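You operate a simulated robot arm through the tools that you are given. There is no shell and no other tool. Be economical: measure what you need, move in short steps, check, and stop when the job is done.

Carry out the task below with a simulated two-armed robot. There is one attempt and no reset: what you move stays moved.

TASK
Put one of the batteries from the top of the packing table on the lip before slide six. Then open the second blue drawer from the top, fetch the blue padlock from the top of the packing table and stand it in the inside from the top of the second blue drawer and shut the drawer again. Then open the right packing drawer, take the red mug and leave it in the inside of the right packing drawer, then shut the drawer. Then close the blue cupboard door. Then stack the 230 V relay from the top of the blue bench on top of the 24 V relay. Keep to this order. Set down upright: padlock, red mug.
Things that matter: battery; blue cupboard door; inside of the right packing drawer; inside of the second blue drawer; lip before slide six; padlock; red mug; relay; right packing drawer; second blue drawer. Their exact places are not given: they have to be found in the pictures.

Only the result counts: the job must be done as asked and must still hold three seconds after the hand-in. Knocking over, shifting, dropping, spilling or breaking anything else fails it.

THE ROBOT
Two 7-joint arms with fingered hands on one trunk, on a base that drives. Base frame: it is fixed to the floor where the robot stands at the start and does not move with it; the origin is under the middle of the robot, x ahead of it, y to its left, z up; the surface under the hand at the start is at about z = 82. Lengths are in cm, angles in degrees, forces in N, time in s.
The left shoulder is at the start at [7, 16.2, 117.1], the right one opposite. With the tool pointing down near the work surface each hand reaches from about 34 to 82 cm from the robot's upright axis, wherever it stands, measured 20 degrees to its own side. Places, roughly: battery [50, -25, 75]; blue cupboard door [20, -100, 40]; inside of the right packing drawer [60, -40, 70]; inside of the second blue drawer [60, -340, 50]; lip before slide six (33x23 cm) [-302, -120, 90]; padlock [50, 0, 75]; red mug (12x8x9 cm) [50, -60, 90]; relay [50, -150, 75]; right packing drawer [50, -40, 70]; second blue drawer [50, -340, 50]. Payload 4 kg a hand.
The tool frame of a hand sits at the grasp point between the pads (the TCP): z along the fingers, y along the line on which they close. The tips reach 2.6 cm beyond it. The gripper opens to 13.2 cm. The gripper's body begins 7.3 cm behind the TCP. The gripper is a hand of 4 fingers: y runs from the thumb to the fingers, the wrist lies at [0, 0, -22.4] in the tool frame, and closing takes about 1.5 s.
Orientation is that of the tool frame in the base frame, as [roll, pitch, yaw] about the fixed x, y, z axes, in that order (R = Rz(yaw) Ry(pitch) Rx(roll)). With the fingers straight down and closing along the base's y, the tool's x points along the base's -x, its y along +y and its z along -z.

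THE INTERFACE
- The arms move only by the tool arm_command. It takes "left_increments", "right_increments" or both (then of equal length, played together; a hand with none holds still); each is a list of rows, each an object of numbers (a shift or turn left out is 0, a gripper value left out holds the last): "jaw": the opening in per cent of the stroke, from 0 (shut) to 100 (fully open); "dx", "dy", "dz": the shift along the tool's x, y, z in units of 20 mm (1.0 is 20 mm); "wx", "wy", "wz": the turn, a rotation vector about the tool's x, y, z in units of 4 degrees (1.0 is 4 degrees). In form: [{"jaw": .., "dx": .., "dy": .., "dz": .., "wx": .., "wy": .., "wz": ..}, ...]. A call has 1 to 10 rows; each row shifts and turns the commanded pose from where the row before left it, along the tool's axes as they then stand. A call with a number of a shift or a turn outside -1 to 1 is refused whole. A row lasts 0.2 s, in which the tool goes at most 5 cm and 8.6 degrees; a call with a longer step from one row to the next is refused whole, and so is a gripper value outside its range. Where a pose cannot be reached the arm comes as near as it can. A force on the tool above 40 N (or 10 N above the force at the start of the call, whichever is more), or a blocked arm, ends the call early, and 0.2 s more pass. Each finger travels about 4.5 cm/s and halts on what it meets, pressing with about 29 N; the grip force reading is that of the motor and also rises with nothing between the fingers. The clock runs only during rows and for 0.2 s after the last one: add rows that do not move to give the fingers time. It gives the time, the measured TCP pose, the force on the tool (base axes), the opening and the grip force at its end, in the units of the frame above (readings bear some noise), with the torque about the TCP (base axes, N m) and any sound that the robot's microphone picked up.
- Cameras (640 x 400 px; columns grow to the right, rows downward): "scene" is now at [11.96, -2.99, 136.34]; the picture's right is [-0.47, -0.88, 0.00], its down [-0.72, 0.38, -0.57] and it looks along [0.51, -0.27, -0.82] (base axes); focal length 214 px, centre (320, 200). "left" rides on the left gripper at [-7.3, 0.6, -9.4] in its tool frame; the picture's right is [-0.08, -1.00, 0.00], its down [0.79, -0.06, -0.62] and it looks along [0.61, -0.05, 0.79] (tool axes); focal length 230 px, centre (320, 200). "right" rides on the right gripper at [7.3, 0.6, -9.4] in its tool frame; the picture's right is [-0.08, 1.00, 0.00], its down [-0.79, -0.06, -0.62] and it looks along [-0.61, -0.05, 0.79] (tool axes); focal length 230 px, centre (320, 200).
- camera(camera): a new picture of that camera. No time passes.
- move_column(by): slides the trunk up (or, below 0, down) by that many cm; the arms and the scene camera ride with it, the base frame stays. It gives what a move gives, with no picture.
- base_move(legs): drives the robot by 1 to 6 legs, each [ahead, left, turn to the left] in cm, cm and degrees, along the robot's own axes; the way and the turn of a leg run together, so that a leg with both is an arc; at most 150 cm and 180 degrees a leg. The arms and the cameras ride along, it lands a little off, and it stops where it bumps. It gives what a move gives.
- preshape(shape, hand): the hand has 4 fingers and takes this shape, open, in about a second: jaw (thumb against the fingers, like two jaws); tri (thumb and two fingers); tip (a fingertip pinch); poke (one finger out to press); point (the index stretched); flat (the hand flat); cup (the hand cupped); fist (a fist). The gripper value then closes the fingers along that shape, each until it touches; the sizes above hold for jaw. It gives what a move gives, with no picture.
- pan_tilt(pan, tilt): turns the head with the scene camera to pan (to the left, within 86 degrees either way) and tilt (down, from -29 to 69), counted from straight ahead of the robot. It gives what a move gives.
- probe_pixels(camera, pixels): for up to 12 pixels [column, row] of the newest picture of that camera ("zoom" is the newest enlarged one), the place [x, y, z] in the base frame of the surface seen there, good to about 0.2 cm, but the place of the scene camera against the robot may be out by one fixed shift of up to 1.2 cm in any direction. No time passes.
- enlarge(camera, box): a new picture of the part [left, top, right, bottom] of that camera's present view, enlarged. No time passes.
- job_done(): hands the job in; it is judged then, once.

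Go step by step. Measure first, check grasps and placings, and put right what went wrong. The budget is 131 turns and 162 pictures, counting those below and the enlarged ones. Unless the task says otherwise, let go and move clear before handing in.

The tools are called after ">>>" as a command line: name --argument value ..., lists and objects as JSON in quotes. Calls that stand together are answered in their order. arm_command: Moves the arms, as the interface text tells. Its arguments: {"type":"object","properties":{"left_increments":{"type":"array","items":{"type":"object","properties":{"jaw":{"type":"number"},"dx":{"type":"number"},"dy":{"type":"number"},"dz":{"type":"number"},"wx":{"type":"number"},"wy":{"type":"number"},"wz":{"type":"number"}}}},"right_increments":{"type":"array","items":{"type":"object","properties":{"jaw":{"type":"number"},"dx":{"type":"number"},"dy":{"type":"number"},"dz":{"type":"number"},"wx":{"type":"number"},"wy":{"type":"number"},"wz":{"type":"number"}}}}},"required":[]} The other tools are called the same way: move_column (by) slides the trunk up or down; preshape (shape, hand) gives the hand a shape; base_move (legs) drives the base; pan_tilt (pan, tilt) turns the head that bears the scene camera; camera (camera) takes a picture; probe_pixels (camera, pixels) gives the place of the surface under pixels of a picture; enlarge (camera, box) takes an enlarged picture of a part of a camera's view; job_done () hands the job in.

At the start:

```text
time_s: 0.0
left_position: [55.45, -6.93, 112.03]
left_tcp_rot: [180.0, -0.1, 180.0]
left_force: [-0.3, -0.9, -0.4]
left_torque: [0.02, 0.0, 0.0]
left_width: 13.18
left_finger_force: 0.1
left_shape: jaw
right_position: [41.62, -50.33, 104.48]
right_tcp_rot: [179.9, -0.1, 179.9]
right_force: [-0.2, 0.9, 0.4]
right_torque: [0.0, 0.04, 0.0]
right_width: 13.2
right_finger_force: 0.1
right_shape: jaw
trunk travel left (down, up): [-65.0, 29.0]
robot x, y, heading: [-0.24, -0.13, 0.0]
head pan, tilt: [-27.9, 55.0]
```

scene: 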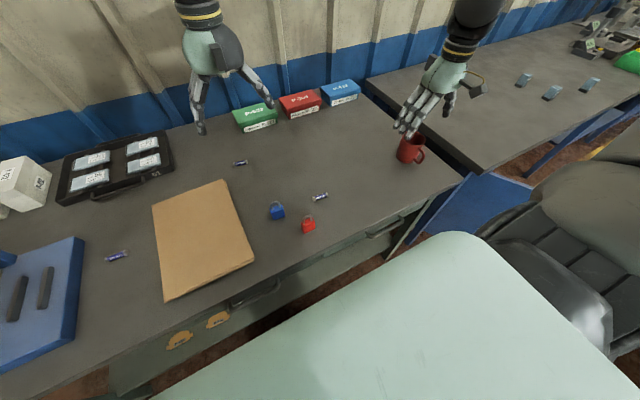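
right: 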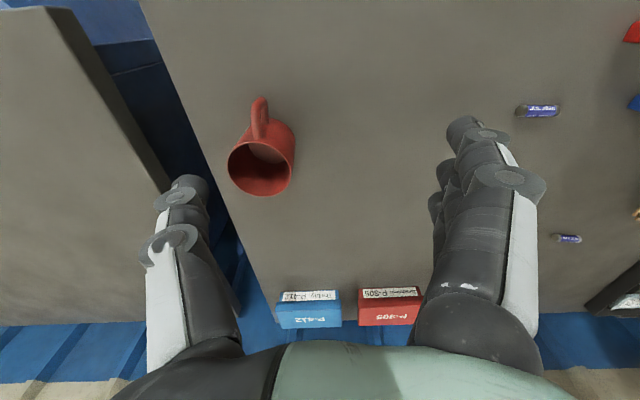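
left: 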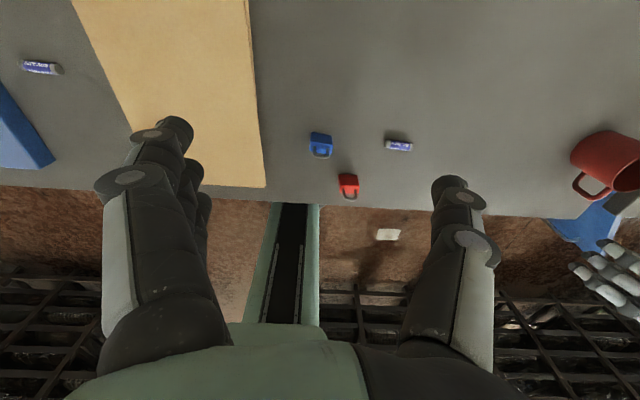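

The scene picture shows three batteries (320,197), (240,162), (117,256), the blue padlock (277,210), the red padlock (308,224) and the mug (410,150). I measure these first.

>>> probe_pixels --camera "scene" --pixels '[[320, 197], [240, 162], [117, 256], [277, 212], [276, 204], [308, 225], [410, 145], [420, 157], [300, 260], [270, 285], [380, 230], [400, 200]]'

>>> enlarge --camera "scene" --box '[220, 140, 440, 280]'

>>> pan_tilt --pan -80 --tilt 25

>>> camera --camera "scene"

```text
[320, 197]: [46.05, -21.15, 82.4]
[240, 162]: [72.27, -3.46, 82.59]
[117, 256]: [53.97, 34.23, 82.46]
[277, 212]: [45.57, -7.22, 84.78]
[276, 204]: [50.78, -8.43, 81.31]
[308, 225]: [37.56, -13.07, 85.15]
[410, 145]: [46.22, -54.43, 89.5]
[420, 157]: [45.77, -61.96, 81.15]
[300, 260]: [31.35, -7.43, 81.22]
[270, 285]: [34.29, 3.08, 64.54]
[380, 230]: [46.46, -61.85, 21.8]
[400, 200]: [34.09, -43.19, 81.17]
```

```text
2.86 times, centred on (330, 210) of scene
```

zoom: 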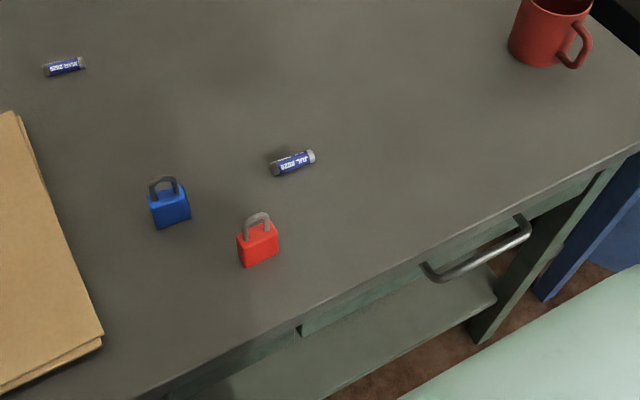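

```text
time_s: 1.2
left_position: [55.46, -6.84, 112.14]
left_tcp_rot: [-180.0, -0.1, -180.0]
left_force: [-0.8, -0.2, 0.2]
left_torque: [0.04, 0.01, -0.05]
left_width: 13.18
left_finger_force: 0.0
left_shape: jaw
right_position: [41.75, -50.3, 104.5]
right_tcp_rot: [-180.0, 0.0, -180.0]
right_force: [0.6, 0.1, 0.1]
right_torque: [0.0, -0.08, -0.01]
right_width: 13.18
right_finger_force: 0.1
right_shape: jaw
trunk travel left (down, up): [-65.0, 29.0]
robot x, y, heading: [0.11, -0.04, 0.0]
head pan, tilt: [-80.0, 25.0]
```

```text
157 pictures are left
```

scene: 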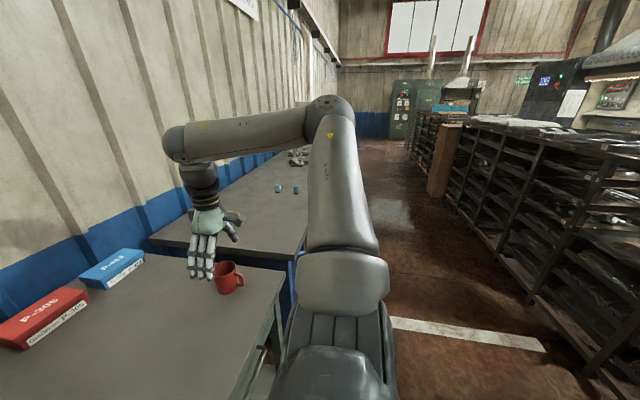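

The right side view shows the mug at (228,278), the blue bench further on and shelves on the other side. I move both hands left so the right one comes over the battery at about (46,-21).

>>> arm_command --left_increments '[{"dy": 1}, {"dy": 1}, {"dy": 1}, {"dy": 1}, {"dy": 1}, {"dy": 1}, {"dy": 1}, {"dy": 1}, {"dy": 1}, {"dy": 1}]' --right_increments '[{"dy": 1}, {"dy": 1}, {"dy": 1}, {"dy": 1}, {"dy": 1}, {"dy": 1}, {"dy": 1}, {"dy": 1}, {"dy": 1}, {"dy": 1}]'

>>> arm_command --right_increments '[{"dy": 1}, {"dy": 1}, {"dy": 1, "dx": -1}, {"dy": 1, "dx": -1}, {"dy": 0.5, "dz": 1}, {"dz": 1}, {"dz": 1}]'

>>> camera --camera "right"

```text
time_s: 3.4
left_position: [55.33, 13.3, 112.1]
left_tcp_rot: [-179.9, -0.1, -180.0]
left_force: [-0.9, -1.0, -0.6]
left_torque: [-0.01, -0.02, 0.02]
left_width: 13.17
left_finger_force: 0.1
left_shape: jaw
right_position: [41.66, -30.25, 104.67]
right_tcp_rot: [-180.0, 0.0, 179.9]
right_force: [-0.1, -0.1, 0.3]
right_torque: [0.01, -0.02, -0.03]
right_width: 13.17
right_finger_force: 0.1
right_shape: jaw
trunk travel left (down, up): [-65.0, 29.0]
robot x, y, heading: [-0.12, 0.16, 0.1]
head pan, tilt: [-80.0, 25.0]
```

```text
time_s: 5.0
left_position: [55.51, 13.14, 111.99]
left_tcp_rot: [179.9, 0.0, -179.9]
left_force: [-0.7, -0.1, -0.1]
left_torque: [0.02, 0.04, 0.02]
left_width: 13.16
left_finger_force: 0.0
left_shape: jaw
right_position: [45.79, -21.42, 98.44]
right_tcp_rot: [-180.0, -0.1, -180.0]
right_force: [0.0, -0.4, -0.1]
right_torque: [0.01, 0.0, 0.02]
right_width: 13.18
right_finger_force: 0.1
right_shape: jaw
trunk travel left (down, up): [-65.0, 29.0]
robot x, y, heading: [-0.06, -0.23, -0.0]
head pan, tilt: [-80.0, 25.0]
```

```text
156 pictures are left
```

right: 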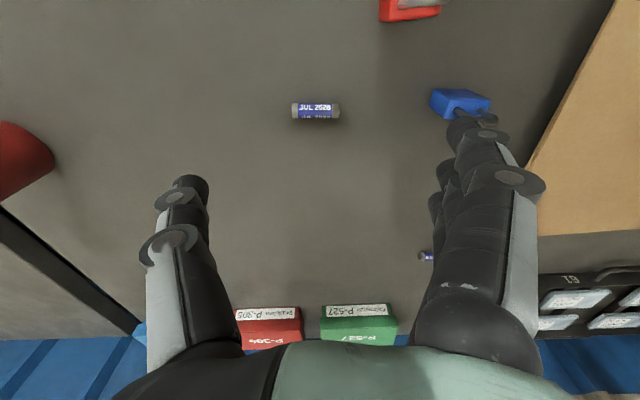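

The battery at (315,110) lies along y; the blue padlock is at (458,102). I measure it with the right camera and turn the hand 90° to close across it.

>>> probe_pixels --camera "right" --pixels '[[294, 111], [315, 110], [337, 110], [315, 130], [470, 97], [440, 100], [20, 150]]'

>>> arm_command --right_increments '[{"wz": 1}, {"wz": 1}, {"wz": 1}, {"wz": 1}, {"wz": 1}, {"wz": 1}, {"wz": 1}, {"wz": 1}, {"wz": 1}, {"wz": 1}]'

```text
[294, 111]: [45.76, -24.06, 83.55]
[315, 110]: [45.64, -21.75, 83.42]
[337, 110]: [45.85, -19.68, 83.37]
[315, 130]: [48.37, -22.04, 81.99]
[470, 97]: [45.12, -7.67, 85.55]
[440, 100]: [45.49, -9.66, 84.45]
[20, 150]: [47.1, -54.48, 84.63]
```

```text
time_s: 7.2
left_position: [55.44, 13.16, 111.99]
left_tcp_rot: [-179.9, -0.1, 180.0]
left_force: [0.7, 0.6, 0.5]
left_torque: [0.01, 0.0, 0.0]
left_width: 13.19
left_finger_force: 0.0
left_shape: jaw
right_position: [45.6, -21.21, 98.58]
right_tcp_rot: [180.0, 0.0, 139.8]
right_force: [-0.5, 0.2, -1.2]
right_torque: [-0.02, -0.03, 0.02]
right_width: 13.19
right_finger_force: 0.1
right_shape: jaw
trunk travel left (down, up): [-65.0, 29.0]
robot x, y, heading: [-0.16, -0.17, 0.1]
head pan, tilt: [-80.0, 25.0]
```

Table here is z≈82.0 and the battery centre is about (45.9,-21.9). I finish the turn.

>>> arm_command --right_increments '[{"wz": 1}, {"wz": 1}, {"wz": 1}, {"wz": 1}, {"wz": 1}, {"wz": 1}, {"wz": 1}, {"wz": 1}, {"wz": 1}, {"wz": 1}]'

>>> arm_command --right_increments '[{"wz": 1}, {"wz": 1}, {"wz": 0.5, "dx": -0.2}, {"dz": 1}, {"dz": 1}, {"dz": 1}]'

>>> camera --camera "right"

```text
time_s: 9.4
left_position: [55.55, 13.13, 112.05]
left_tcp_rot: [-180.0, -0.1, -179.9]
left_force: [-0.3, -0.9, 0.6]
left_torque: [0.0, -0.01, 0.02]
left_width: 13.19
left_finger_force: 0.1
left_shape: jaw
right_position: [45.71, -21.26, 98.6]
right_tcp_rot: [180.0, -0.1, 99.8]
right_force: [0.4, 0.2, 0.6]
right_torque: [0.05, 0.0, 0.01]
right_width: 13.18
right_finger_force: 0.0
right_shape: jaw
trunk travel left (down, up): [-65.0, 29.0]
robot x, y, heading: [0.06, -0.31, -0.2]
head pan, tilt: [-80.0, 25.0]
```

```text
time_s: 10.8
left_position: [55.42, 13.12, 112.02]
left_tcp_rot: [-180.0, -0.1, 180.0]
left_force: [-0.9, 0.3, 0.1]
left_torque: [0.01, 0.0, -0.03]
left_width: 13.19
left_finger_force: 0.1
left_shape: jaw
right_position: [45.65, -21.63, 92.52]
right_tcp_rot: [-180.0, 0.1, 90.0]
right_force: [0.6, 0.4, 1.0]
right_torque: [-0.01, -0.02, 0.01]
right_width: 13.19
right_finger_force: 0.1
right_shape: jaw
trunk travel left (down, up): [-65.0, 29.0]
robot x, y, heading: [0.05, -0.08, -0.0]
head pan, tilt: [-80.0, 25.0]
```

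```text
155 pictures are left
```

right: 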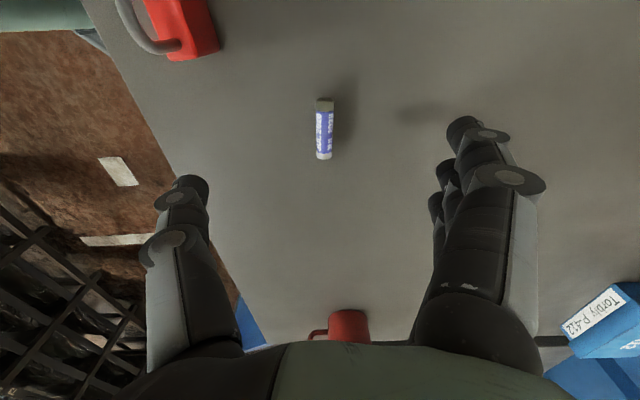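

The battery at (325,130) is centred between the fingers. I lower to just above the table and close.

>>> arm_command --right_increments '[{"dz": 1}, {"dz": 1}, {"dz": 1}, {"dz": 0.9}, {"jaw": 0}, {"jaw": 0}, {"jaw": 0}, {"jaw": 0}, {"jaw": 0}, {"jaw": 0}]'

>>> arm_command --right_increments '[{"jaw": 0}, {"jaw": 0}, {"jaw": 0}, {"jaw": 0}]'

>>> camera --camera "right"

```text
time_s: 13.0
left_position: [55.34, 13.22, 112.04]
left_tcp_rot: [-180.0, -0.1, -180.0]
left_force: [1.4, -0.6, 0.2]
left_torque: [0.01, -0.03, 0.01]
left_width: 13.17
left_finger_force: 0.0
left_shape: jaw
right_position: [45.76, -21.75, 84.78]
right_tcp_rot: [180.0, 0.0, 90.0]
right_force: [0.2, 0.4, 1.9]
right_torque: [0.01, -0.06, 0.0]
right_width: 1.14
right_finger_force: 0.1
right_shape: jaw
trunk travel left (down, up): [-65.0, 29.0]
robot x, y, heading: [0.13, 0.15, 0.3]
head pan, tilt: [-80.0, 25.0]
```

```text
time_s: 14.0
left_position: [55.43, 13.14, 112.1]
left_tcp_rot: [-180.0, 0.0, -180.0]
left_force: [-0.3, -0.1, 0.1]
left_torque: [0.02, 0.0, -0.03]
left_width: 13.18
left_finger_force: 0.0
left_shape: jaw
right_position: [45.6, -21.63, 84.64]
right_tcp_rot: [-179.9, 0.0, 90.0]
right_force: [-1.0, 0.3, 1.2]
right_torque: [-0.02, 0.03, -0.03]
right_width: 0.96
right_finger_force: 28.8
right_shape: jaw
trunk travel left (down, up): [-65.0, 29.0]
robot x, y, heading: [0.03, 0.0, -0.1]
head pan, tilt: [-80.0, 25.0]
```

```text
154 pictures are left
```

right: 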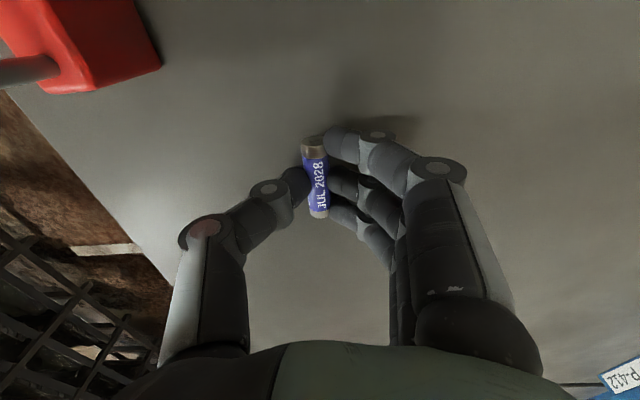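

The battery is held (width 0.96, force 29). I lift it and look at the room behind.

>>> arm_command --right_increments '[{"dz": -1}, {"dz": -1}, {"dz": -1}, {"dz": -1}, {"dz": -1}, {"dz": -1}, {"dz": -1}, {"dz": -1}, {"dz": -1}, {"dz": -1}]'

>>> camera --camera "right"

>>> pan_tilt --pan 86 --tilt 20

>>> camera --camera "scene"

```text
time_s: 16.2
left_position: [55.3, 13.2, 112.09]
left_tcp_rot: [-179.9, 0.0, 179.9]
left_force: [0.6, -0.7, -0.4]
left_torque: [0.05, -0.03, 0.04]
left_width: 13.16
left_finger_force: 0.0
left_shape: jaw
right_position: [45.53, -21.56, 104.82]
right_tcp_rot: [180.0, 0.0, 89.9]
right_force: [-0.3, -0.6, 0.1]
right_torque: [0.01, 0.0, -0.01]
right_width: 0.91
right_finger_force: 28.8
right_shape: jaw
trunk travel left (down, up): [-65.0, 29.0]
robot x, y, heading: [-0.22, 0.06, 0.0]
head pan, tilt: [-80.0, 25.0]
```

```text
153 pictures are left
```

right: 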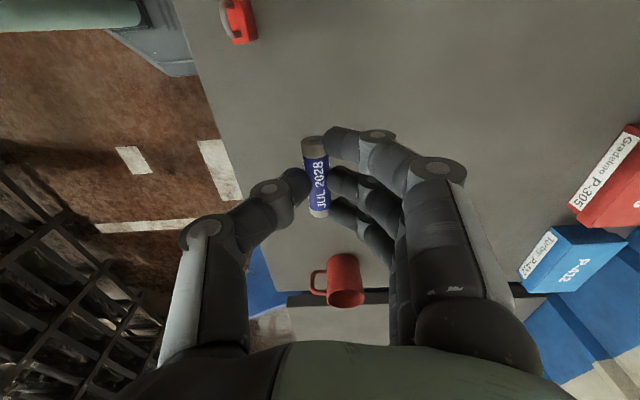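

```text
time_s: 18.7
left_position: [55.41, 13.2, 112.04]
left_tcp_rot: [-180.0, -0.1, -180.0]
left_force: [0.6, 0.1, 0.6]
left_torque: [0.01, 0.01, -0.02]
left_width: 13.19
left_finger_force: 0.1
left_shape: jaw
right_position: [45.66, -21.63, 104.74]
right_tcp_rot: [-180.0, 0.1, 90.1]
right_force: [-0.7, -0.5, 0.4]
right_torque: [-0.01, -0.01, 0.03]
right_width: 0.91
right_finger_force: 28.8
right_shape: jaw
trunk travel left (down, up): [-65.0, 29.0]
robot x, y, heading: [0.06, 0.29, 0.2]
head pan, tilt: [85.9, 20.0]
```

```text
152 pictures are left
```

scene: 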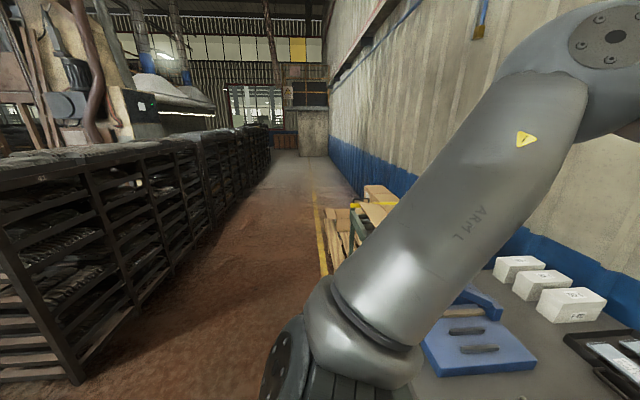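

Racks stand behind the robot on both sides in this view; I measure their front before turning.

>>> probe_pixels --camera "scene" --pixels '[[80, 380], [10, 160], [100, 150], [200, 135], [180, 330], [265, 130], [300, 220], [350, 230], [110, 130], [150, 105], [75, 110], [375, 190]]'

>>> pan_tilt --pan -86 --tilt 5

>>> camera --camera "scene"

>>> probe_pixels --camera "scene" --pixels '[[600, 250], [480, 300], [420, 230], [560, 150], [620, 100], [500, 110], [400, 100], [620, 280], [380, 280], [440, 150], [470, 120], [390, 200]]'

```text
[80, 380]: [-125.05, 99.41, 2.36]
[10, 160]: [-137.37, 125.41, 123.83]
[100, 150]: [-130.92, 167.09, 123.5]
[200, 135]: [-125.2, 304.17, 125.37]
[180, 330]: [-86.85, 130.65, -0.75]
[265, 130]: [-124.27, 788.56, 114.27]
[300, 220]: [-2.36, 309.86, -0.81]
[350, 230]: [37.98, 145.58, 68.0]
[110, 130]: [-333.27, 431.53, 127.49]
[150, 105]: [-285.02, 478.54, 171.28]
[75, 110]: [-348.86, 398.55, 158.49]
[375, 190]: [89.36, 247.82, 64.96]
```

```text
time_s: 21.3
left_position: [55.47, 13.2, 112.06]
left_tcp_rot: [-179.9, -0.2, -180.0]
left_force: [-0.2, 0.0, 0.5]
left_torque: [-0.01, -0.03, 0.0]
left_width: 13.2
left_finger_force: 0.0
left_shape: jaw
right_position: [45.62, -21.65, 104.72]
right_tcp_rot: [-180.0, 0.0, 90.0]
right_force: [-0.4, 0.5, -0.3]
right_torque: [0.02, 0.01, 0.0]
right_width: 0.92
right_finger_force: 28.6
right_shape: jaw
trunk travel left (down, up): [-65.0, 29.0]
robot x, y, heading: [0.25, -0.2, -0.0]
head pan, tilt: [-85.9, 5.0]
```

```text
151 pictures are left
```

scene: 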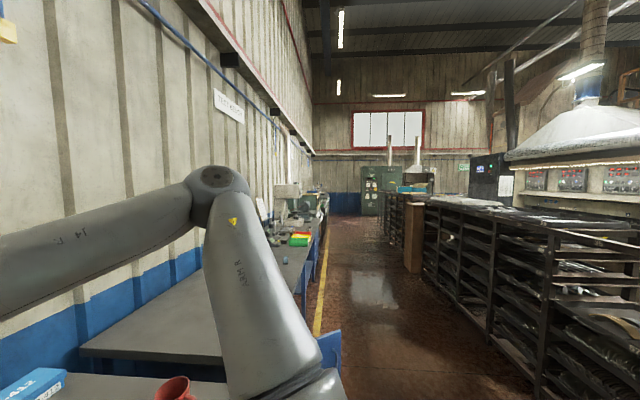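

```text
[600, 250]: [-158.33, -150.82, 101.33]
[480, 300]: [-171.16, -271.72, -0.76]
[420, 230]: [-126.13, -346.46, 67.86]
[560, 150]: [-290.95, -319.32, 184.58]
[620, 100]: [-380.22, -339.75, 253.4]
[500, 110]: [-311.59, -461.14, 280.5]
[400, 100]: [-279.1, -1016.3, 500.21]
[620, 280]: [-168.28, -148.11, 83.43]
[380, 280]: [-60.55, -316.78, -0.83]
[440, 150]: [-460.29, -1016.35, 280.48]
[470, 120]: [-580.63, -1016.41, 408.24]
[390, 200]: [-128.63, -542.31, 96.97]
```

There is a gap in the racks (fronts at x≈-125) straight behind the robot. I back away from the table, turn around and look.

>>> base_move --legs '[[-35, 0, 0], [0, 0, -170]]'

>>> pan_tilt --pan 0 --tilt 20

>>> camera --camera "scene"

>>> camera --camera "right"

```text
time_s: 30.6
left_position: [-87.23, -22.75, 112.01]
left_tcp_rot: [-179.9, -0.1, 10.3]
left_force: [0.0, -1.3, 0.5]
left_torque: [-0.02, 0.0, -0.01]
left_width: 13.17
left_finger_force: 0.0
left_shape: jaw
right_position: [-83.97, 13.17, 104.7]
right_tcp_rot: [179.9, 0.0, -79.7]
right_force: [-0.4, -0.6, 0.2]
right_torque: [0.0, 0.01, 0.0]
right_width: 0.86
right_finger_force: 28.7
right_shape: jaw
trunk travel left (down, up): [-65.0, 29.0]
robot x, y, heading: [-35.27, -0.06, -169.8]
head pan, tilt: [-85.9, 5.0]
```

```text
time_s: 32.2
left_position: [-87.32, -22.76, 112.12]
left_tcp_rot: [179.9, -0.1, 10.4]
left_force: [1.3, -0.7, 1.1]
left_torque: [-0.02, 0.01, 0.01]
left_width: 13.18
left_finger_force: 0.1
left_shape: jaw
right_position: [-83.81, 13.14, 104.77]
right_tcp_rot: [180.0, -0.1, -79.7]
right_force: [0.4, 0.6, 0.3]
right_torque: [0.0, -0.01, -0.03]
right_width: 0.87
right_finger_force: 29.2
right_shape: jaw
trunk travel left (down, up): [-65.0, 29.0]
robot x, y, heading: [-35.37, 0.13, -169.6]
head pan, tilt: [0.0, 20.0]
```

```text
150 pictures are left
```

scene: 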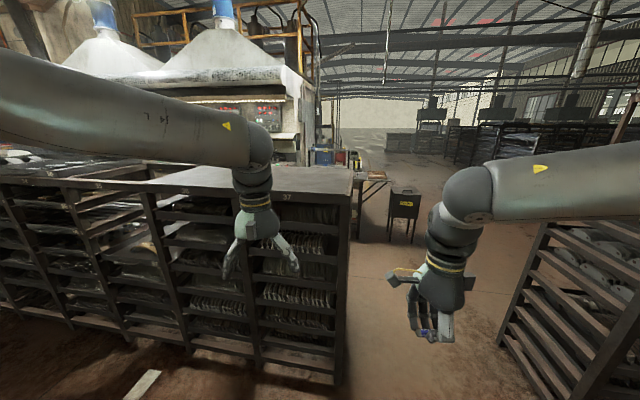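

```text
149 pictures are left
```

right: 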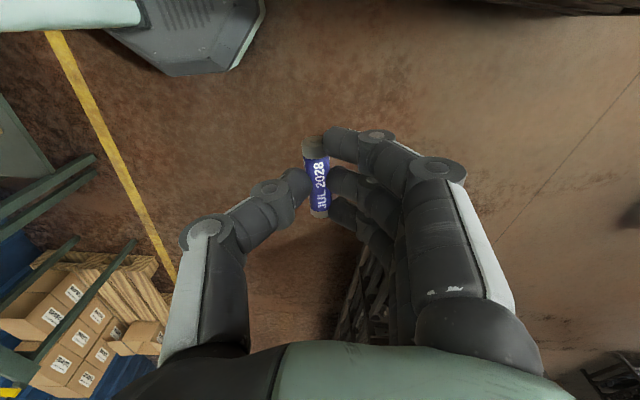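

There's a passage between the rack (edge at (340,350)) and the right-hand rack ((500,340)). I measure its corners.

>>> probe_pixels --camera "scene" --pixels '[[338, 375], [347, 250], [352, 175], [320, 175], [502, 342], [545, 225], [385, 175], [405, 190], [360, 235], [300, 140], [412, 240], [380, 370]]'

>>> enlarge --camera "scene" --box '[180, 80, 440, 240]'

```text
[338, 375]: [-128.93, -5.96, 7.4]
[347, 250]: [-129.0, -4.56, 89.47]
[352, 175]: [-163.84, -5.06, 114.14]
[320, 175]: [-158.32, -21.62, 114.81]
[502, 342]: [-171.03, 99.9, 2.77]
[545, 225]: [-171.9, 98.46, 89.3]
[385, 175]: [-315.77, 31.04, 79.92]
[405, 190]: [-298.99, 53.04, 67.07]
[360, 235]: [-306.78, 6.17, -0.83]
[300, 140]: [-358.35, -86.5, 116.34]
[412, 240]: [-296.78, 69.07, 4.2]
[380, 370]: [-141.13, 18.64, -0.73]
```

```text
2.46 times, centred on (310, 160) of scene
```

zoom: 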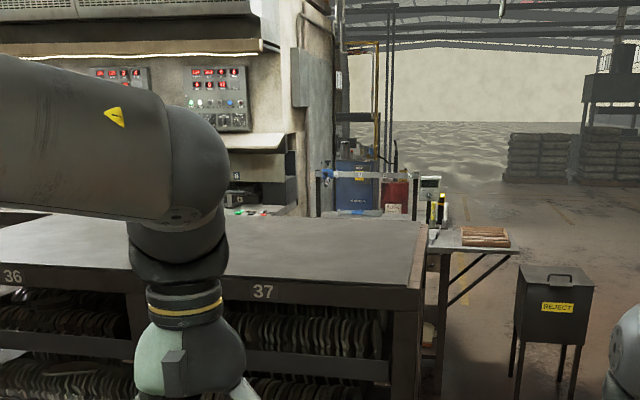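

The passage is about 105 cm wide (y -5 to 100), with the machine beyond. I check how far my arms stick out before driving through.

>>> probe_pixels --camera "scene" --pixels '[[635, 180], [560, 180], [480, 200], [635, 150], [5, 70], [5, 140], [100, 100], [250, 150], [580, 155], [440, 280]]'

>>> pan_tilt --pan -70 --tilt 50

>>> camera --camera "scene"

>>> probe_pixels --camera "scene" --pixels '[[320, 200], [250, 200], [300, 150], [200, 150], [350, 250], [320, 100]]'

```text
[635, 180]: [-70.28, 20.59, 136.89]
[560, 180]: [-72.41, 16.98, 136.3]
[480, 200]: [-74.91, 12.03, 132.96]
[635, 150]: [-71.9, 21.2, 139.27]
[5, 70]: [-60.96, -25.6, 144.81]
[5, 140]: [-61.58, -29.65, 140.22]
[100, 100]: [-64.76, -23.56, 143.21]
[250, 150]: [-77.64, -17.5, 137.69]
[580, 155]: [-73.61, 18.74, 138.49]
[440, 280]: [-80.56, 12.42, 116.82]
```

```text
time_s: 33.6
left_position: [-87.28, -22.79, 111.9]
left_tcp_rot: [179.9, -0.1, 10.3]
left_force: [0.2, -0.4, 0.2]
left_torque: [0.02, -0.02, -0.01]
left_width: 13.19
left_finger_force: 0.2
left_shape: jaw
right_position: [-83.87, 13.32, 104.8]
right_tcp_rot: [180.0, 0.0, -79.7]
right_force: [-0.8, 0.0, -0.5]
right_torque: [-0.03, -0.01, -0.01]
right_width: 0.89
right_finger_force: 28.7
right_shape: jaw
trunk travel left (down, up): [-65.0, 29.0]
robot x, y, heading: [-34.87, 0.25, -169.4]
head pan, tilt: [-70.0, 50.0]
```

```text
147 pictures are left
```

scene: 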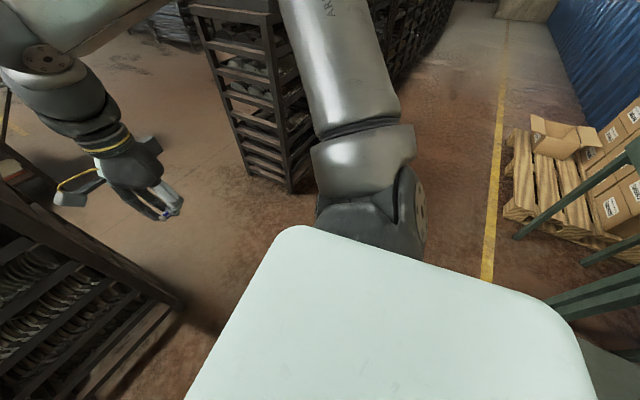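

```text
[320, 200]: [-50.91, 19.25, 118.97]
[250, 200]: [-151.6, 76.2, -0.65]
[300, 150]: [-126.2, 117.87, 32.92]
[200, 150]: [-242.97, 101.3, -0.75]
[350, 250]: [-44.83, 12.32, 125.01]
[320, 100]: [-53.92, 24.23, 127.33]
```

The arms are within about 40 cm of the axis, so the passage is wide enough. I drive through the middle (y≈47) to x≈-225.

>>> base_move --legs '[[0, 0, -10.5], [0, -47, 0], [100, 0, 0], [90, 0, 0]]'

>>> pan_tilt --pan 45 --tilt 20

>>> camera --camera "scene"

```text
time_s: 46.2
left_position: [-280.63, 36.14, 111.97]
left_tcp_rot: [-179.9, 0.0, -0.8]
left_force: [-0.7, 0.2, -0.8]
left_torque: [0.01, 0.0, 0.03]
left_width: 13.2
left_finger_force: 0.1
left_shape: jaw
right_position: [-270.34, 71.0, 104.73]
right_tcp_rot: [-180.0, 0.0, -90.7]
right_force: [-0.5, -0.8, 1.0]
right_torque: [-0.01, 0.02, 0.0]
right_width: 0.88
right_finger_force: 28.7
right_shape: jaw
trunk travel left (down, up): [-65.0, 29.0]
robot x, y, heading: [-224.94, 49.07, 179.5]
head pan, tilt: [-70.0, 50.0]
```

```text
time_s: 48.1
left_position: [-280.65, 36.31, 112.03]
left_tcp_rot: [-180.0, -0.1, -0.7]
left_force: [0.2, -0.3, -0.8]
left_torque: [-0.01, 0.03, -0.04]
left_width: 13.18
left_finger_force: 0.0
left_shape: jaw
right_position: [-270.32, 70.93, 104.83]
right_tcp_rot: [-179.9, 0.0, -90.7]
right_force: [-1.2, 0.0, -0.4]
right_torque: [0.03, -0.02, -0.03]
right_width: 0.85
right_finger_force: 29.0
right_shape: jaw
trunk travel left (down, up): [-65.0, 29.0]
robot x, y, heading: [-225.17, 48.63, 179.4]
head pan, tilt: [45.0, 20.0]
```

```text
146 pictures are left
```

scene: 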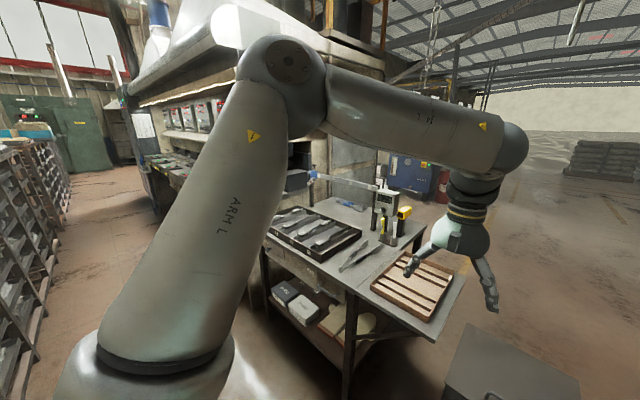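

A worktable with instruments stands beside the machine. I measure its front and heights before strafing past it.

>>> probe_pixels --camera "scene" --pixels '[[345, 310], [455, 280], [268, 245], [380, 185], [405, 210], [310, 180], [250, 245], [180, 175], [155, 155], [215, 135], [20, 330], [60, 170]]'

>>> enlarge --camera "scene" --box '[120, 60, 440, 260]'

```text
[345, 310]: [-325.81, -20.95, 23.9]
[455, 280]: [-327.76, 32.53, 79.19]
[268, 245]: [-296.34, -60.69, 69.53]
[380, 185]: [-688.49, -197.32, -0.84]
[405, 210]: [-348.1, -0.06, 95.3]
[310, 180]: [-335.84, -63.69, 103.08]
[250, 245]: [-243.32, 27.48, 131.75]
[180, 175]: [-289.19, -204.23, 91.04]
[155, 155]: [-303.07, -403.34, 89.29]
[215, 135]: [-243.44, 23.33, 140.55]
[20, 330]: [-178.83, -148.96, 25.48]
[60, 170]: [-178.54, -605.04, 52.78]
```

```text
2.00 times, centred on (280, 160) of scene
```

zoom: 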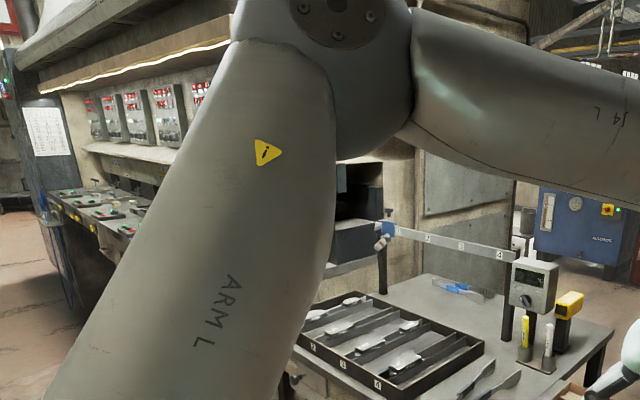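

Table front is x≈-296 and my hands are at x≥-281, so strafing is clear. I strafe left 110 cm and look again.

>>> base_move --legs '[[0, 110, 0]]'

>>> pan_tilt --pan 20 --tilt 30

>>> camera --camera "scene"

```text
time_s: 53.8
left_position: [-282.39, -73.42, 111.99]
left_tcp_rot: [180.0, 0.0, -1.0]
left_force: [-0.3, -0.6, -0.6]
left_torque: [0.0, 0.0, -0.01]
left_width: 13.2
left_finger_force: 0.1
left_shape: jaw
right_position: [-271.97, -38.81, 104.71]
right_tcp_rot: [-180.0, -0.1, -91.1]
right_force: [0.3, 0.1, -0.2]
right_torque: [0.01, -0.02, -0.01]
right_width: 0.89
right_finger_force: 28.9
right_shape: jaw
trunk travel left (down, up): [-65.0, 29.0]
robot x, y, heading: [-226.81, -61.48, 178.9]
head pan, tilt: [45.0, 20.0]
```

```text
time_s: 54.7
left_position: [-282.45, -73.49, 111.99]
left_tcp_rot: [-179.9, -0.2, -1.2]
left_force: [0.1, 0.0, -0.2]
left_torque: [0.02, 0.0, -0.01]
left_width: 13.19
left_finger_force: 0.1
left_shape: jaw
right_position: [-271.83, -38.76, 104.81]
right_tcp_rot: [-179.9, 0.0, -91.1]
right_force: [0.0, 0.4, -0.2]
right_torque: [-0.01, 0.0, 0.0]
right_width: 0.88
right_finger_force: 28.9
right_shape: jaw
trunk travel left (down, up): [-65.0, 29.0]
robot x, y, heading: [-226.86, -61.41, 178.8]
head pan, tilt: [20.0, 30.0]
```

```text
144 pictures are left
```

scene: 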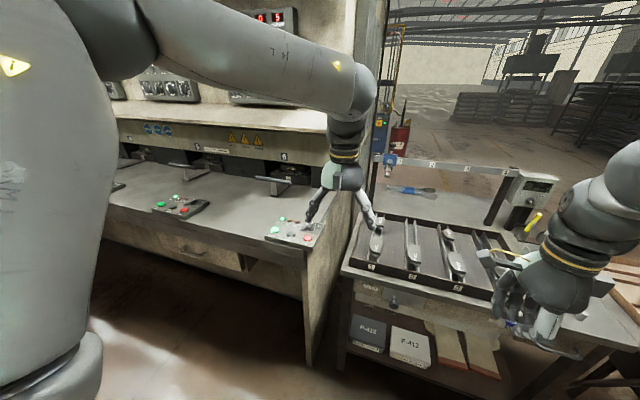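

The counter with slides labelled "6" (283,157) shows behind the left hand. I enlarge it and probe.

>>> enlarge --camera "scene" --box '[110, 100, 390, 275]'

>>> probe_pixels --camera "scene" --pixels '[[283, 157], [200, 147], [250, 215], [240, 190], [295, 228], [270, 190], [200, 180], [265, 243], [330, 120], [180, 205], [310, 243], [260, 180]]'

```text
2.29 times, centred on (250, 188) of scene
```

zoom: 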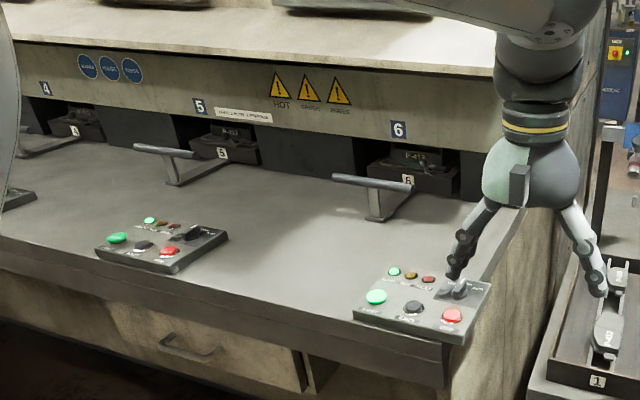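

```text
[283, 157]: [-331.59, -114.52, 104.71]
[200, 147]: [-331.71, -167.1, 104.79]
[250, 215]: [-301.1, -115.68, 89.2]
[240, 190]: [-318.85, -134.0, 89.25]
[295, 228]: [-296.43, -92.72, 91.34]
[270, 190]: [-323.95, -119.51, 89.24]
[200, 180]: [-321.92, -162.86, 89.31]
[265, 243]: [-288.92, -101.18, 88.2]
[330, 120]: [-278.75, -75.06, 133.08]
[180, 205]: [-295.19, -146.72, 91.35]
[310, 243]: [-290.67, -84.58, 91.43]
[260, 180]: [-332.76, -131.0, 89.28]
```

The lip is the counter between panels 5 and 6 around (-302,-120), surface z≈90. I strafe left 79 and go ahead 13 so the right hand is opposite it, then look.

>>> base_move --legs '[[0, 79, 1], [10, 0, 0]]'

>>> pan_tilt --pan -15 --tilt 40

>>> camera --camera "scene"

>>> camera --camera "right"

```text
time_s: 59.6
left_position: [-292.99, -152.89, 112.11]
left_tcp_rot: [179.9, 0.0, 0.1]
left_force: [0.9, 0.2, 0.0]
left_torque: [-0.02, -0.05, -0.01]
left_width: 13.18
left_finger_force: 0.1
left_shape: jaw
right_position: [-283.06, -118.08, 104.75]
right_tcp_rot: [180.0, 0.0, -90.0]
right_force: [0.0, 0.3, -0.8]
right_torque: [0.02, 0.0, -0.03]
right_width: 0.85
right_finger_force: 29.2
right_shape: jaw
trunk travel left (down, up): [-65.0, 29.0]
robot x, y, heading: [-237.41, -140.07, 179.8]
head pan, tilt: [20.0, 30.0]
```

```text
time_s: 60.7
left_position: [-293.04, -152.77, 112.11]
left_tcp_rot: [-180.0, -0.1, 0.1]
left_force: [0.1, -1.1, 0.1]
left_torque: [0.02, 0.02, 0.01]
left_width: 13.2
left_finger_force: 0.1
left_shape: jaw
right_position: [-283.06, -118.01, 104.78]
right_tcp_rot: [180.0, 0.0, -90.0]
right_force: [0.9, 0.6, 0.0]
right_torque: [0.03, -0.04, -0.02]
right_width: 0.87
right_finger_force: 28.7
right_shape: jaw
trunk travel left (down, up): [-65.0, 29.0]
robot x, y, heading: [-237.46, -140.02, 179.8]
head pan, tilt: [-15.0, 40.0]
```

```text
142 pictures are left
```

scene: 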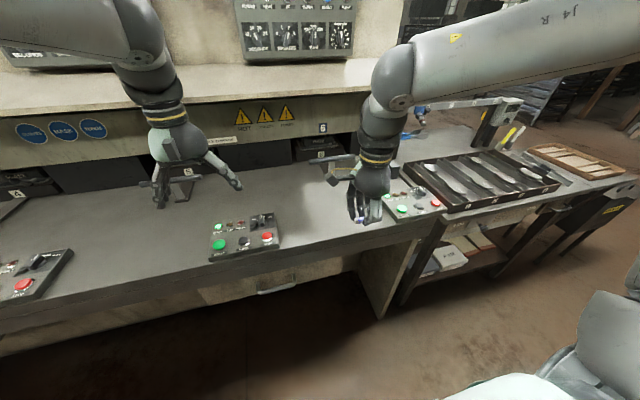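

```text
141 pictures are left
```

right: 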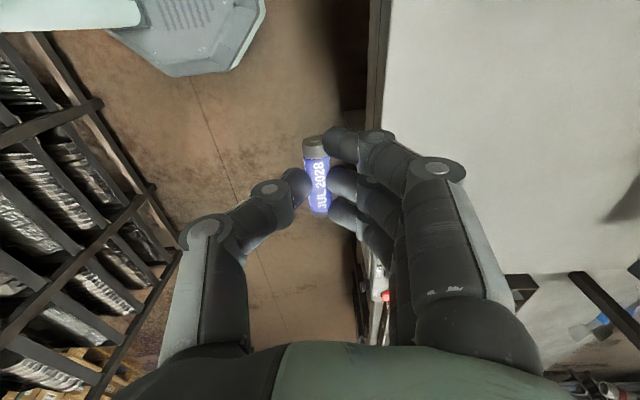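

The hand is still over the floor in front of the counter edge. I measure counter height and the slide-six handle.

>>> probe_pixels --camera "right" --pixels '[[450, 100], [560, 120], [480, 40], [610, 200], [385, 297], [380, 60]]'

>>> probe_pixels --camera "scene" --pixels '[[342, 160], [330, 178], [395, 200], [262, 218], [310, 220], [340, 225], [300, 185], [300, 70], [335, 130]]'

```text
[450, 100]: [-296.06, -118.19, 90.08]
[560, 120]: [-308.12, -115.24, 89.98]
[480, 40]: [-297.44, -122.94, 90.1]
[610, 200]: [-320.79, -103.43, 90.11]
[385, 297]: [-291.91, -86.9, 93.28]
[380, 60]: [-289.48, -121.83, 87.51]
```

```text
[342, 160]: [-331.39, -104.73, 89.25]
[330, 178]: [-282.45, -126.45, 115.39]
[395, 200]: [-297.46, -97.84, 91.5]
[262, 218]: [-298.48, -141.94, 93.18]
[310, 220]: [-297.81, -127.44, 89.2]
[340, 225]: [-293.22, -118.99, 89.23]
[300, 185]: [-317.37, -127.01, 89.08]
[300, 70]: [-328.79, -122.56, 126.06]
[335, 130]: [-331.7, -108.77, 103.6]
```

Counter is z=90.05; release should be at TCP z≈92.75. I move the hand 18 cm forward at height and look.

>>> arm_command --right_increments '[{"dy": 1, "dx": 0.7}, {"dy": 1}, {"dy": 1}, {"dy": 1}, {"dy": 1}, {"dy": 1}, {"dy": 1}, {"dy": 1}, {"dy": 0.9}]'

>>> camera --camera "right"

>>> enlarge --camera "scene" --box '[240, 100, 460, 240]'

```text
time_s: 62.7
left_position: [-293.06, -152.86, 112.08]
left_tcp_rot: [-179.9, -0.1, 0.0]
left_force: [0.6, -0.4, 0.0]
left_torque: [0.01, 0.0, -0.01]
left_width: 13.2
left_finger_force: 0.0
left_shape: jaw
right_position: [-295.32, -115.24, 102.08]
right_tcp_rot: [179.9, -0.1, -90.0]
right_force: [0.4, 0.2, -0.4]
right_torque: [0.0, 0.04, 0.01]
right_width: 0.84
right_finger_force: 28.7
right_shape: jaw
right hand out of reach, approached as far as the arm can: row 5, 6, 7, 8, 9
trunk travel left (down, up): [-65.0, 29.0]
robot x, y, heading: [-237.52, -139.65, 179.8]
head pan, tilt: [-15.0, 40.0]
```

```text
140 pictures are left
```

right: 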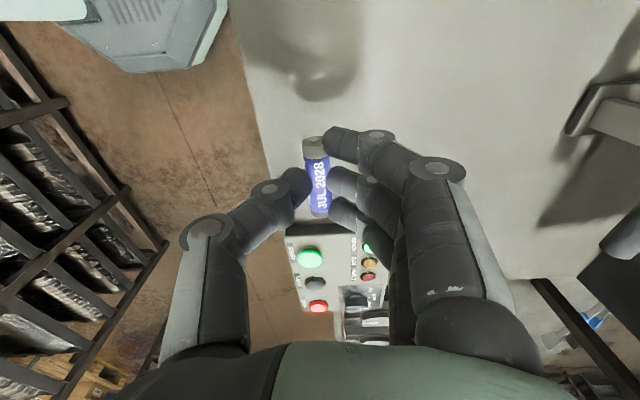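

```text
2.86 times, centred on (350, 170) of scene
```

zoom: 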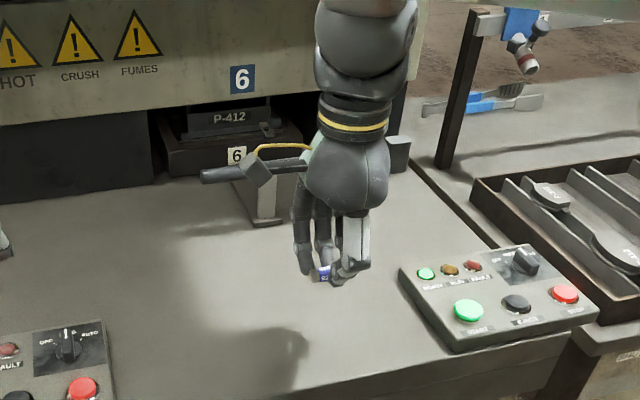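

The arm ran to its reach limit at x≈-295. I drive 8 cm closer and pull the command back 4 cm.

>>> base_move --legs '[[10, 0, 0]]'

>>> arm_command --right_increments '[{"dy": -1}, {"dy": -1}, {"dy": -1}, {"dy": -1}, {"dy": -0.5}]'

>>> camera --camera "right"

>>> probe_pixels --camera "right" --pixels '[[575, 130], [450, 60], [420, 100], [630, 100]]'

```text
time_s: 63.8
left_position: [-302.72, -152.95, 112.09]
left_tcp_rot: [179.9, 0.0, -0.1]
left_force: [0.0, -0.6, 0.4]
left_torque: [0.0, -0.01, 0.0]
left_width: 13.17
left_finger_force: 0.0
left_shape: jaw
right_position: [-305.08, -115.25, 102.02]
right_tcp_rot: [179.7, -0.2, -89.9]
right_force: [0.5, 0.0, 0.3]
right_torque: [0.02, -0.01, -0.02]
right_width: 0.87
right_finger_force: 29.4
right_shape: jaw
trunk travel left (down, up): [-65.0, 29.0]
robot x, y, heading: [-247.18, -139.86, -180.0]
head pan, tilt: [-15.0, 40.0]
```

```text
time_s: 65.0
left_position: [-302.81, -153.06, 112.13]
left_tcp_rot: [179.9, -0.2, 0.0]
left_force: [0.1, -0.7, 0.0]
left_torque: [0.01, 0.0, -0.01]
left_width: 13.2
left_finger_force: 0.0
left_shape: jaw
right_position: [-296.26, -115.36, 101.99]
right_tcp_rot: [179.9, -0.1, -89.9]
right_force: [0.7, 0.2, -0.7]
right_torque: [0.04, 0.0, -0.01]
right_width: 0.87
right_finger_force: 28.8
right_shape: jaw
trunk travel left (down, up): [-65.0, 29.0]
robot x, y, heading: [-247.43, -139.83, -180.2]
head pan, tilt: [-15.0, 40.0]
```

```text
138 pictures are left
```

right: 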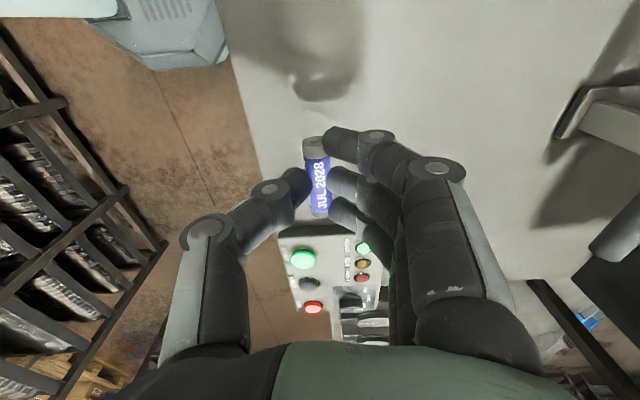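

```text
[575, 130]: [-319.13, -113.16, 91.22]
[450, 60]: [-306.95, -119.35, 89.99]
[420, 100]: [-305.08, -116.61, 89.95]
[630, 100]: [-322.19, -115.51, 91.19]
```

Now at (-296.3,-115.4,102). I move to about (-301.5,-119) and lower to z≈92.8.

>>> arm_command --right_increments '[{"dy": 1, "dx": 0.6}, {"dy": 1, "dx": 0.6}, {"dy": 0.6, "dx": 0.6}, {"dz": 1}, {"dz": 1}, {"dz": 1}, {"dz": 1}, {"dz": 0.4}, {}]'

>>> camera --camera "right"

```text
time_s: 67.0
left_position: [-302.8, -153.03, 112.06]
left_tcp_rot: [-179.9, -0.1, 0.0]
left_force: [-0.3, 0.2, 0.0]
left_torque: [0.0, 0.01, 0.02]
left_width: 13.19
left_finger_force: 0.0
left_shape: jaw
right_position: [-301.27, -118.88, 93.22]
right_tcp_rot: [179.8, -0.2, -90.0]
right_force: [0.2, -1.0, 0.0]
right_torque: [0.02, -0.02, 0.01]
right_width: 0.82
right_finger_force: 29.2
right_shape: jaw
trunk travel left (down, up): [-65.0, 29.0]
robot x, y, heading: [-247.13, -139.75, -180.0]
head pan, tilt: [-15.0, 40.0]
```

```text
137 pictures are left
```

right: 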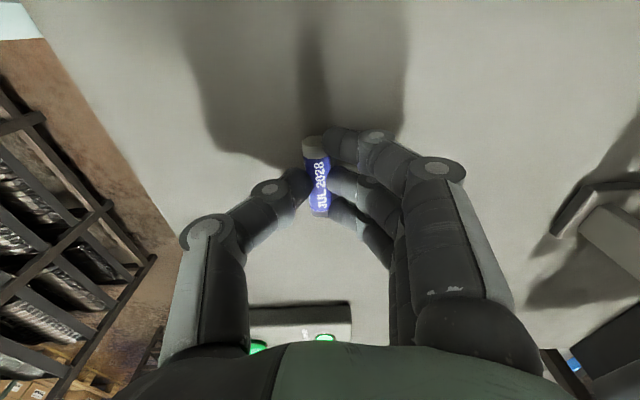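

Clear of the panel and handle. I lower the last 0.4 cm and open slowly.

>>> arm_command --right_increments '[{"dz": 0.2}, {}, {"jaw": 10}, {"jaw": 12}, {"jaw": 15}, {"jaw": 20}, {"jaw": 30}, {"jaw": 40}, {"jaw": 40}, {}]'

>>> arm_command --right_increments '[{"dz": -1}, {"dz": -1}, {"dz": -1}, {"dz": -1}, {"dz": -1}, {"dz": -1}, {"dz": -1}]'

>>> camera --camera "right"

```text
time_s: 69.2
left_position: [-302.85, -152.92, 112.1]
left_tcp_rot: [179.9, 0.0, 0.0]
left_force: [-0.4, -0.5, 0.8]
left_torque: [0.04, -0.01, -0.02]
left_width: 13.17
left_finger_force: 0.1
left_shape: jaw
right_position: [-301.38, -118.94, 92.79]
right_tcp_rot: [179.8, -0.2, -90.0]
right_force: [-0.4, -0.2, 0.3]
right_torque: [0.02, 0.02, 0.02]
right_width: 5.2
right_finger_force: 0.0
right_shape: jaw
trunk travel left (down, up): [-65.0, 29.0]
robot x, y, heading: [-247.8, -139.46, -180.2]
head pan, tilt: [-15.0, 40.0]
```

```text
time_s: 70.8
left_position: [-302.8, -152.91, 112.13]
left_tcp_rot: [180.0, 0.0, 0.0]
left_force: [0.3, 0.3, 0.1]
left_torque: [0.02, 0.03, 0.02]
left_width: 13.16
left_finger_force: 0.1
left_shape: jaw
right_position: [-300.8, -118.57, 106.59]
right_tcp_rot: [179.5, -0.4, -89.9]
right_force: [-0.6, -0.3, -0.5]
right_torque: [-0.04, 0.0, 0.0]
right_width: 5.2
right_finger_force: 0.0
right_shape: jaw
right hand out of reach, approached as far as the arm can: row 7
trunk travel left (down, up): [-65.0, 29.0]
robot x, y, heading: [-247.18, -139.97, -180.0]
head pan, tilt: [-15.0, 40.0]
```

```text
136 pictures are left
```

right: 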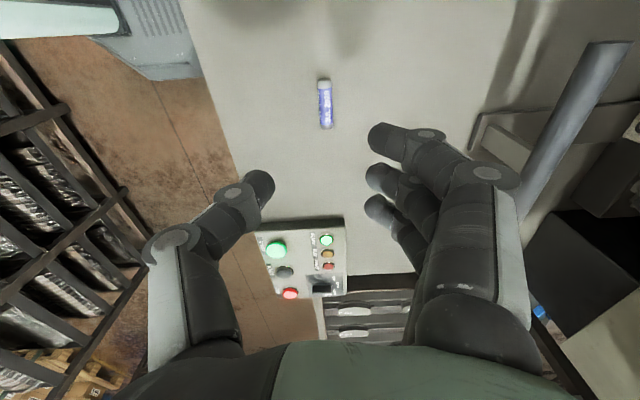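

The battery lies at rest on the lip at (325,105). I draw the right hand back and drive back through the passage to the aisle, then along it towards the blue drawers.

>>> arm_command --right_increments '[{"dy": -1}, {"dy": -1}, {"dy": -1}, {"dy": -1}, {"dy": -1}, {"dy": -1}]'

>>> base_move --legs '[[-22, 0, 0], [0, -95, 0], [0, -92, 0], [-100, 0, 0], [-85, 0, 0], [0, 0, 90]]'

>>> pan_tilt --pan 10 --tilt 15

>>> camera --camera "scene"

```text
time_s: 72.2
left_position: [-302.93, -152.92, 112.08]
left_tcp_rot: [-180.0, 0.0, -0.1]
left_force: [0.1, 0.5, -0.2]
left_torque: [0.02, 0.01, 0.0]
left_width: 13.18
left_finger_force: 0.0
left_shape: jaw
right_position: [-288.72, -118.52, 106.44]
right_tcp_rot: [179.8, -0.2, -90.1]
right_force: [0.6, -0.4, -0.5]
right_torque: [-0.01, -0.03, 0.0]
right_width: 5.22
right_finger_force: 0.1
right_shape: jaw
trunk travel left (down, up): [-65.0, 29.0]
robot x, y, heading: [-247.56, -139.69, -180.0]
head pan, tilt: [-15.0, 40.0]
```

```text
time_s: 95.5
left_position: [-27.85, -10.02, 112.06]
left_tcp_rot: [-180.0, 0.0, 89.7]
left_force: [0.1, -0.4, 0.8]
left_torque: [-0.02, 0.01, 0.0]
left_width: 13.2
left_finger_force: 0.1
left_shape: jaw
right_position: [-62.29, 4.18, 106.53]
right_tcp_rot: [179.7, -0.3, -0.3]
right_force: [-0.2, 0.7, -0.1]
right_torque: [0.01, 0.01, 0.01]
right_width: 5.22
right_finger_force: 0.0
right_shape: jaw
trunk travel left (down, up): [-65.0, 29.0]
robot x, y, heading: [-40.61, 45.43, -89.9]
head pan, tilt: [-15.0, 40.0]
```

```text
time_s: 96.4
left_position: [-27.86, -10.01, 112.19]
left_tcp_rot: [180.0, -0.1, 89.7]
left_force: [0.1, 0.3, 0.1]
left_torque: [-0.01, -0.03, 0.02]
left_width: 13.19
left_finger_force: 0.0
left_shape: jaw
right_position: [-62.43, 4.34, 106.56]
right_tcp_rot: [179.8, -0.2, -0.3]
right_force: [-0.4, -0.7, 0.0]
right_torque: [-0.02, -0.02, -0.01]
right_width: 5.22
right_finger_force: 0.1
right_shape: jaw
trunk travel left (down, up): [-65.0, 29.0]
robot x, y, heading: [-40.8, 45.4, -90.4]
head pan, tilt: [10.0, 15.0]
```

```text
135 pictures are left
```

scene: 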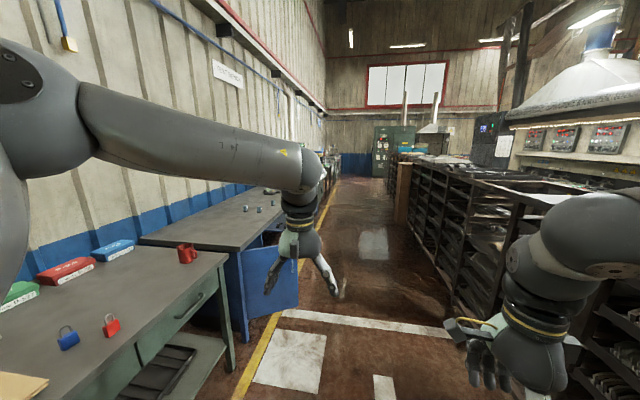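

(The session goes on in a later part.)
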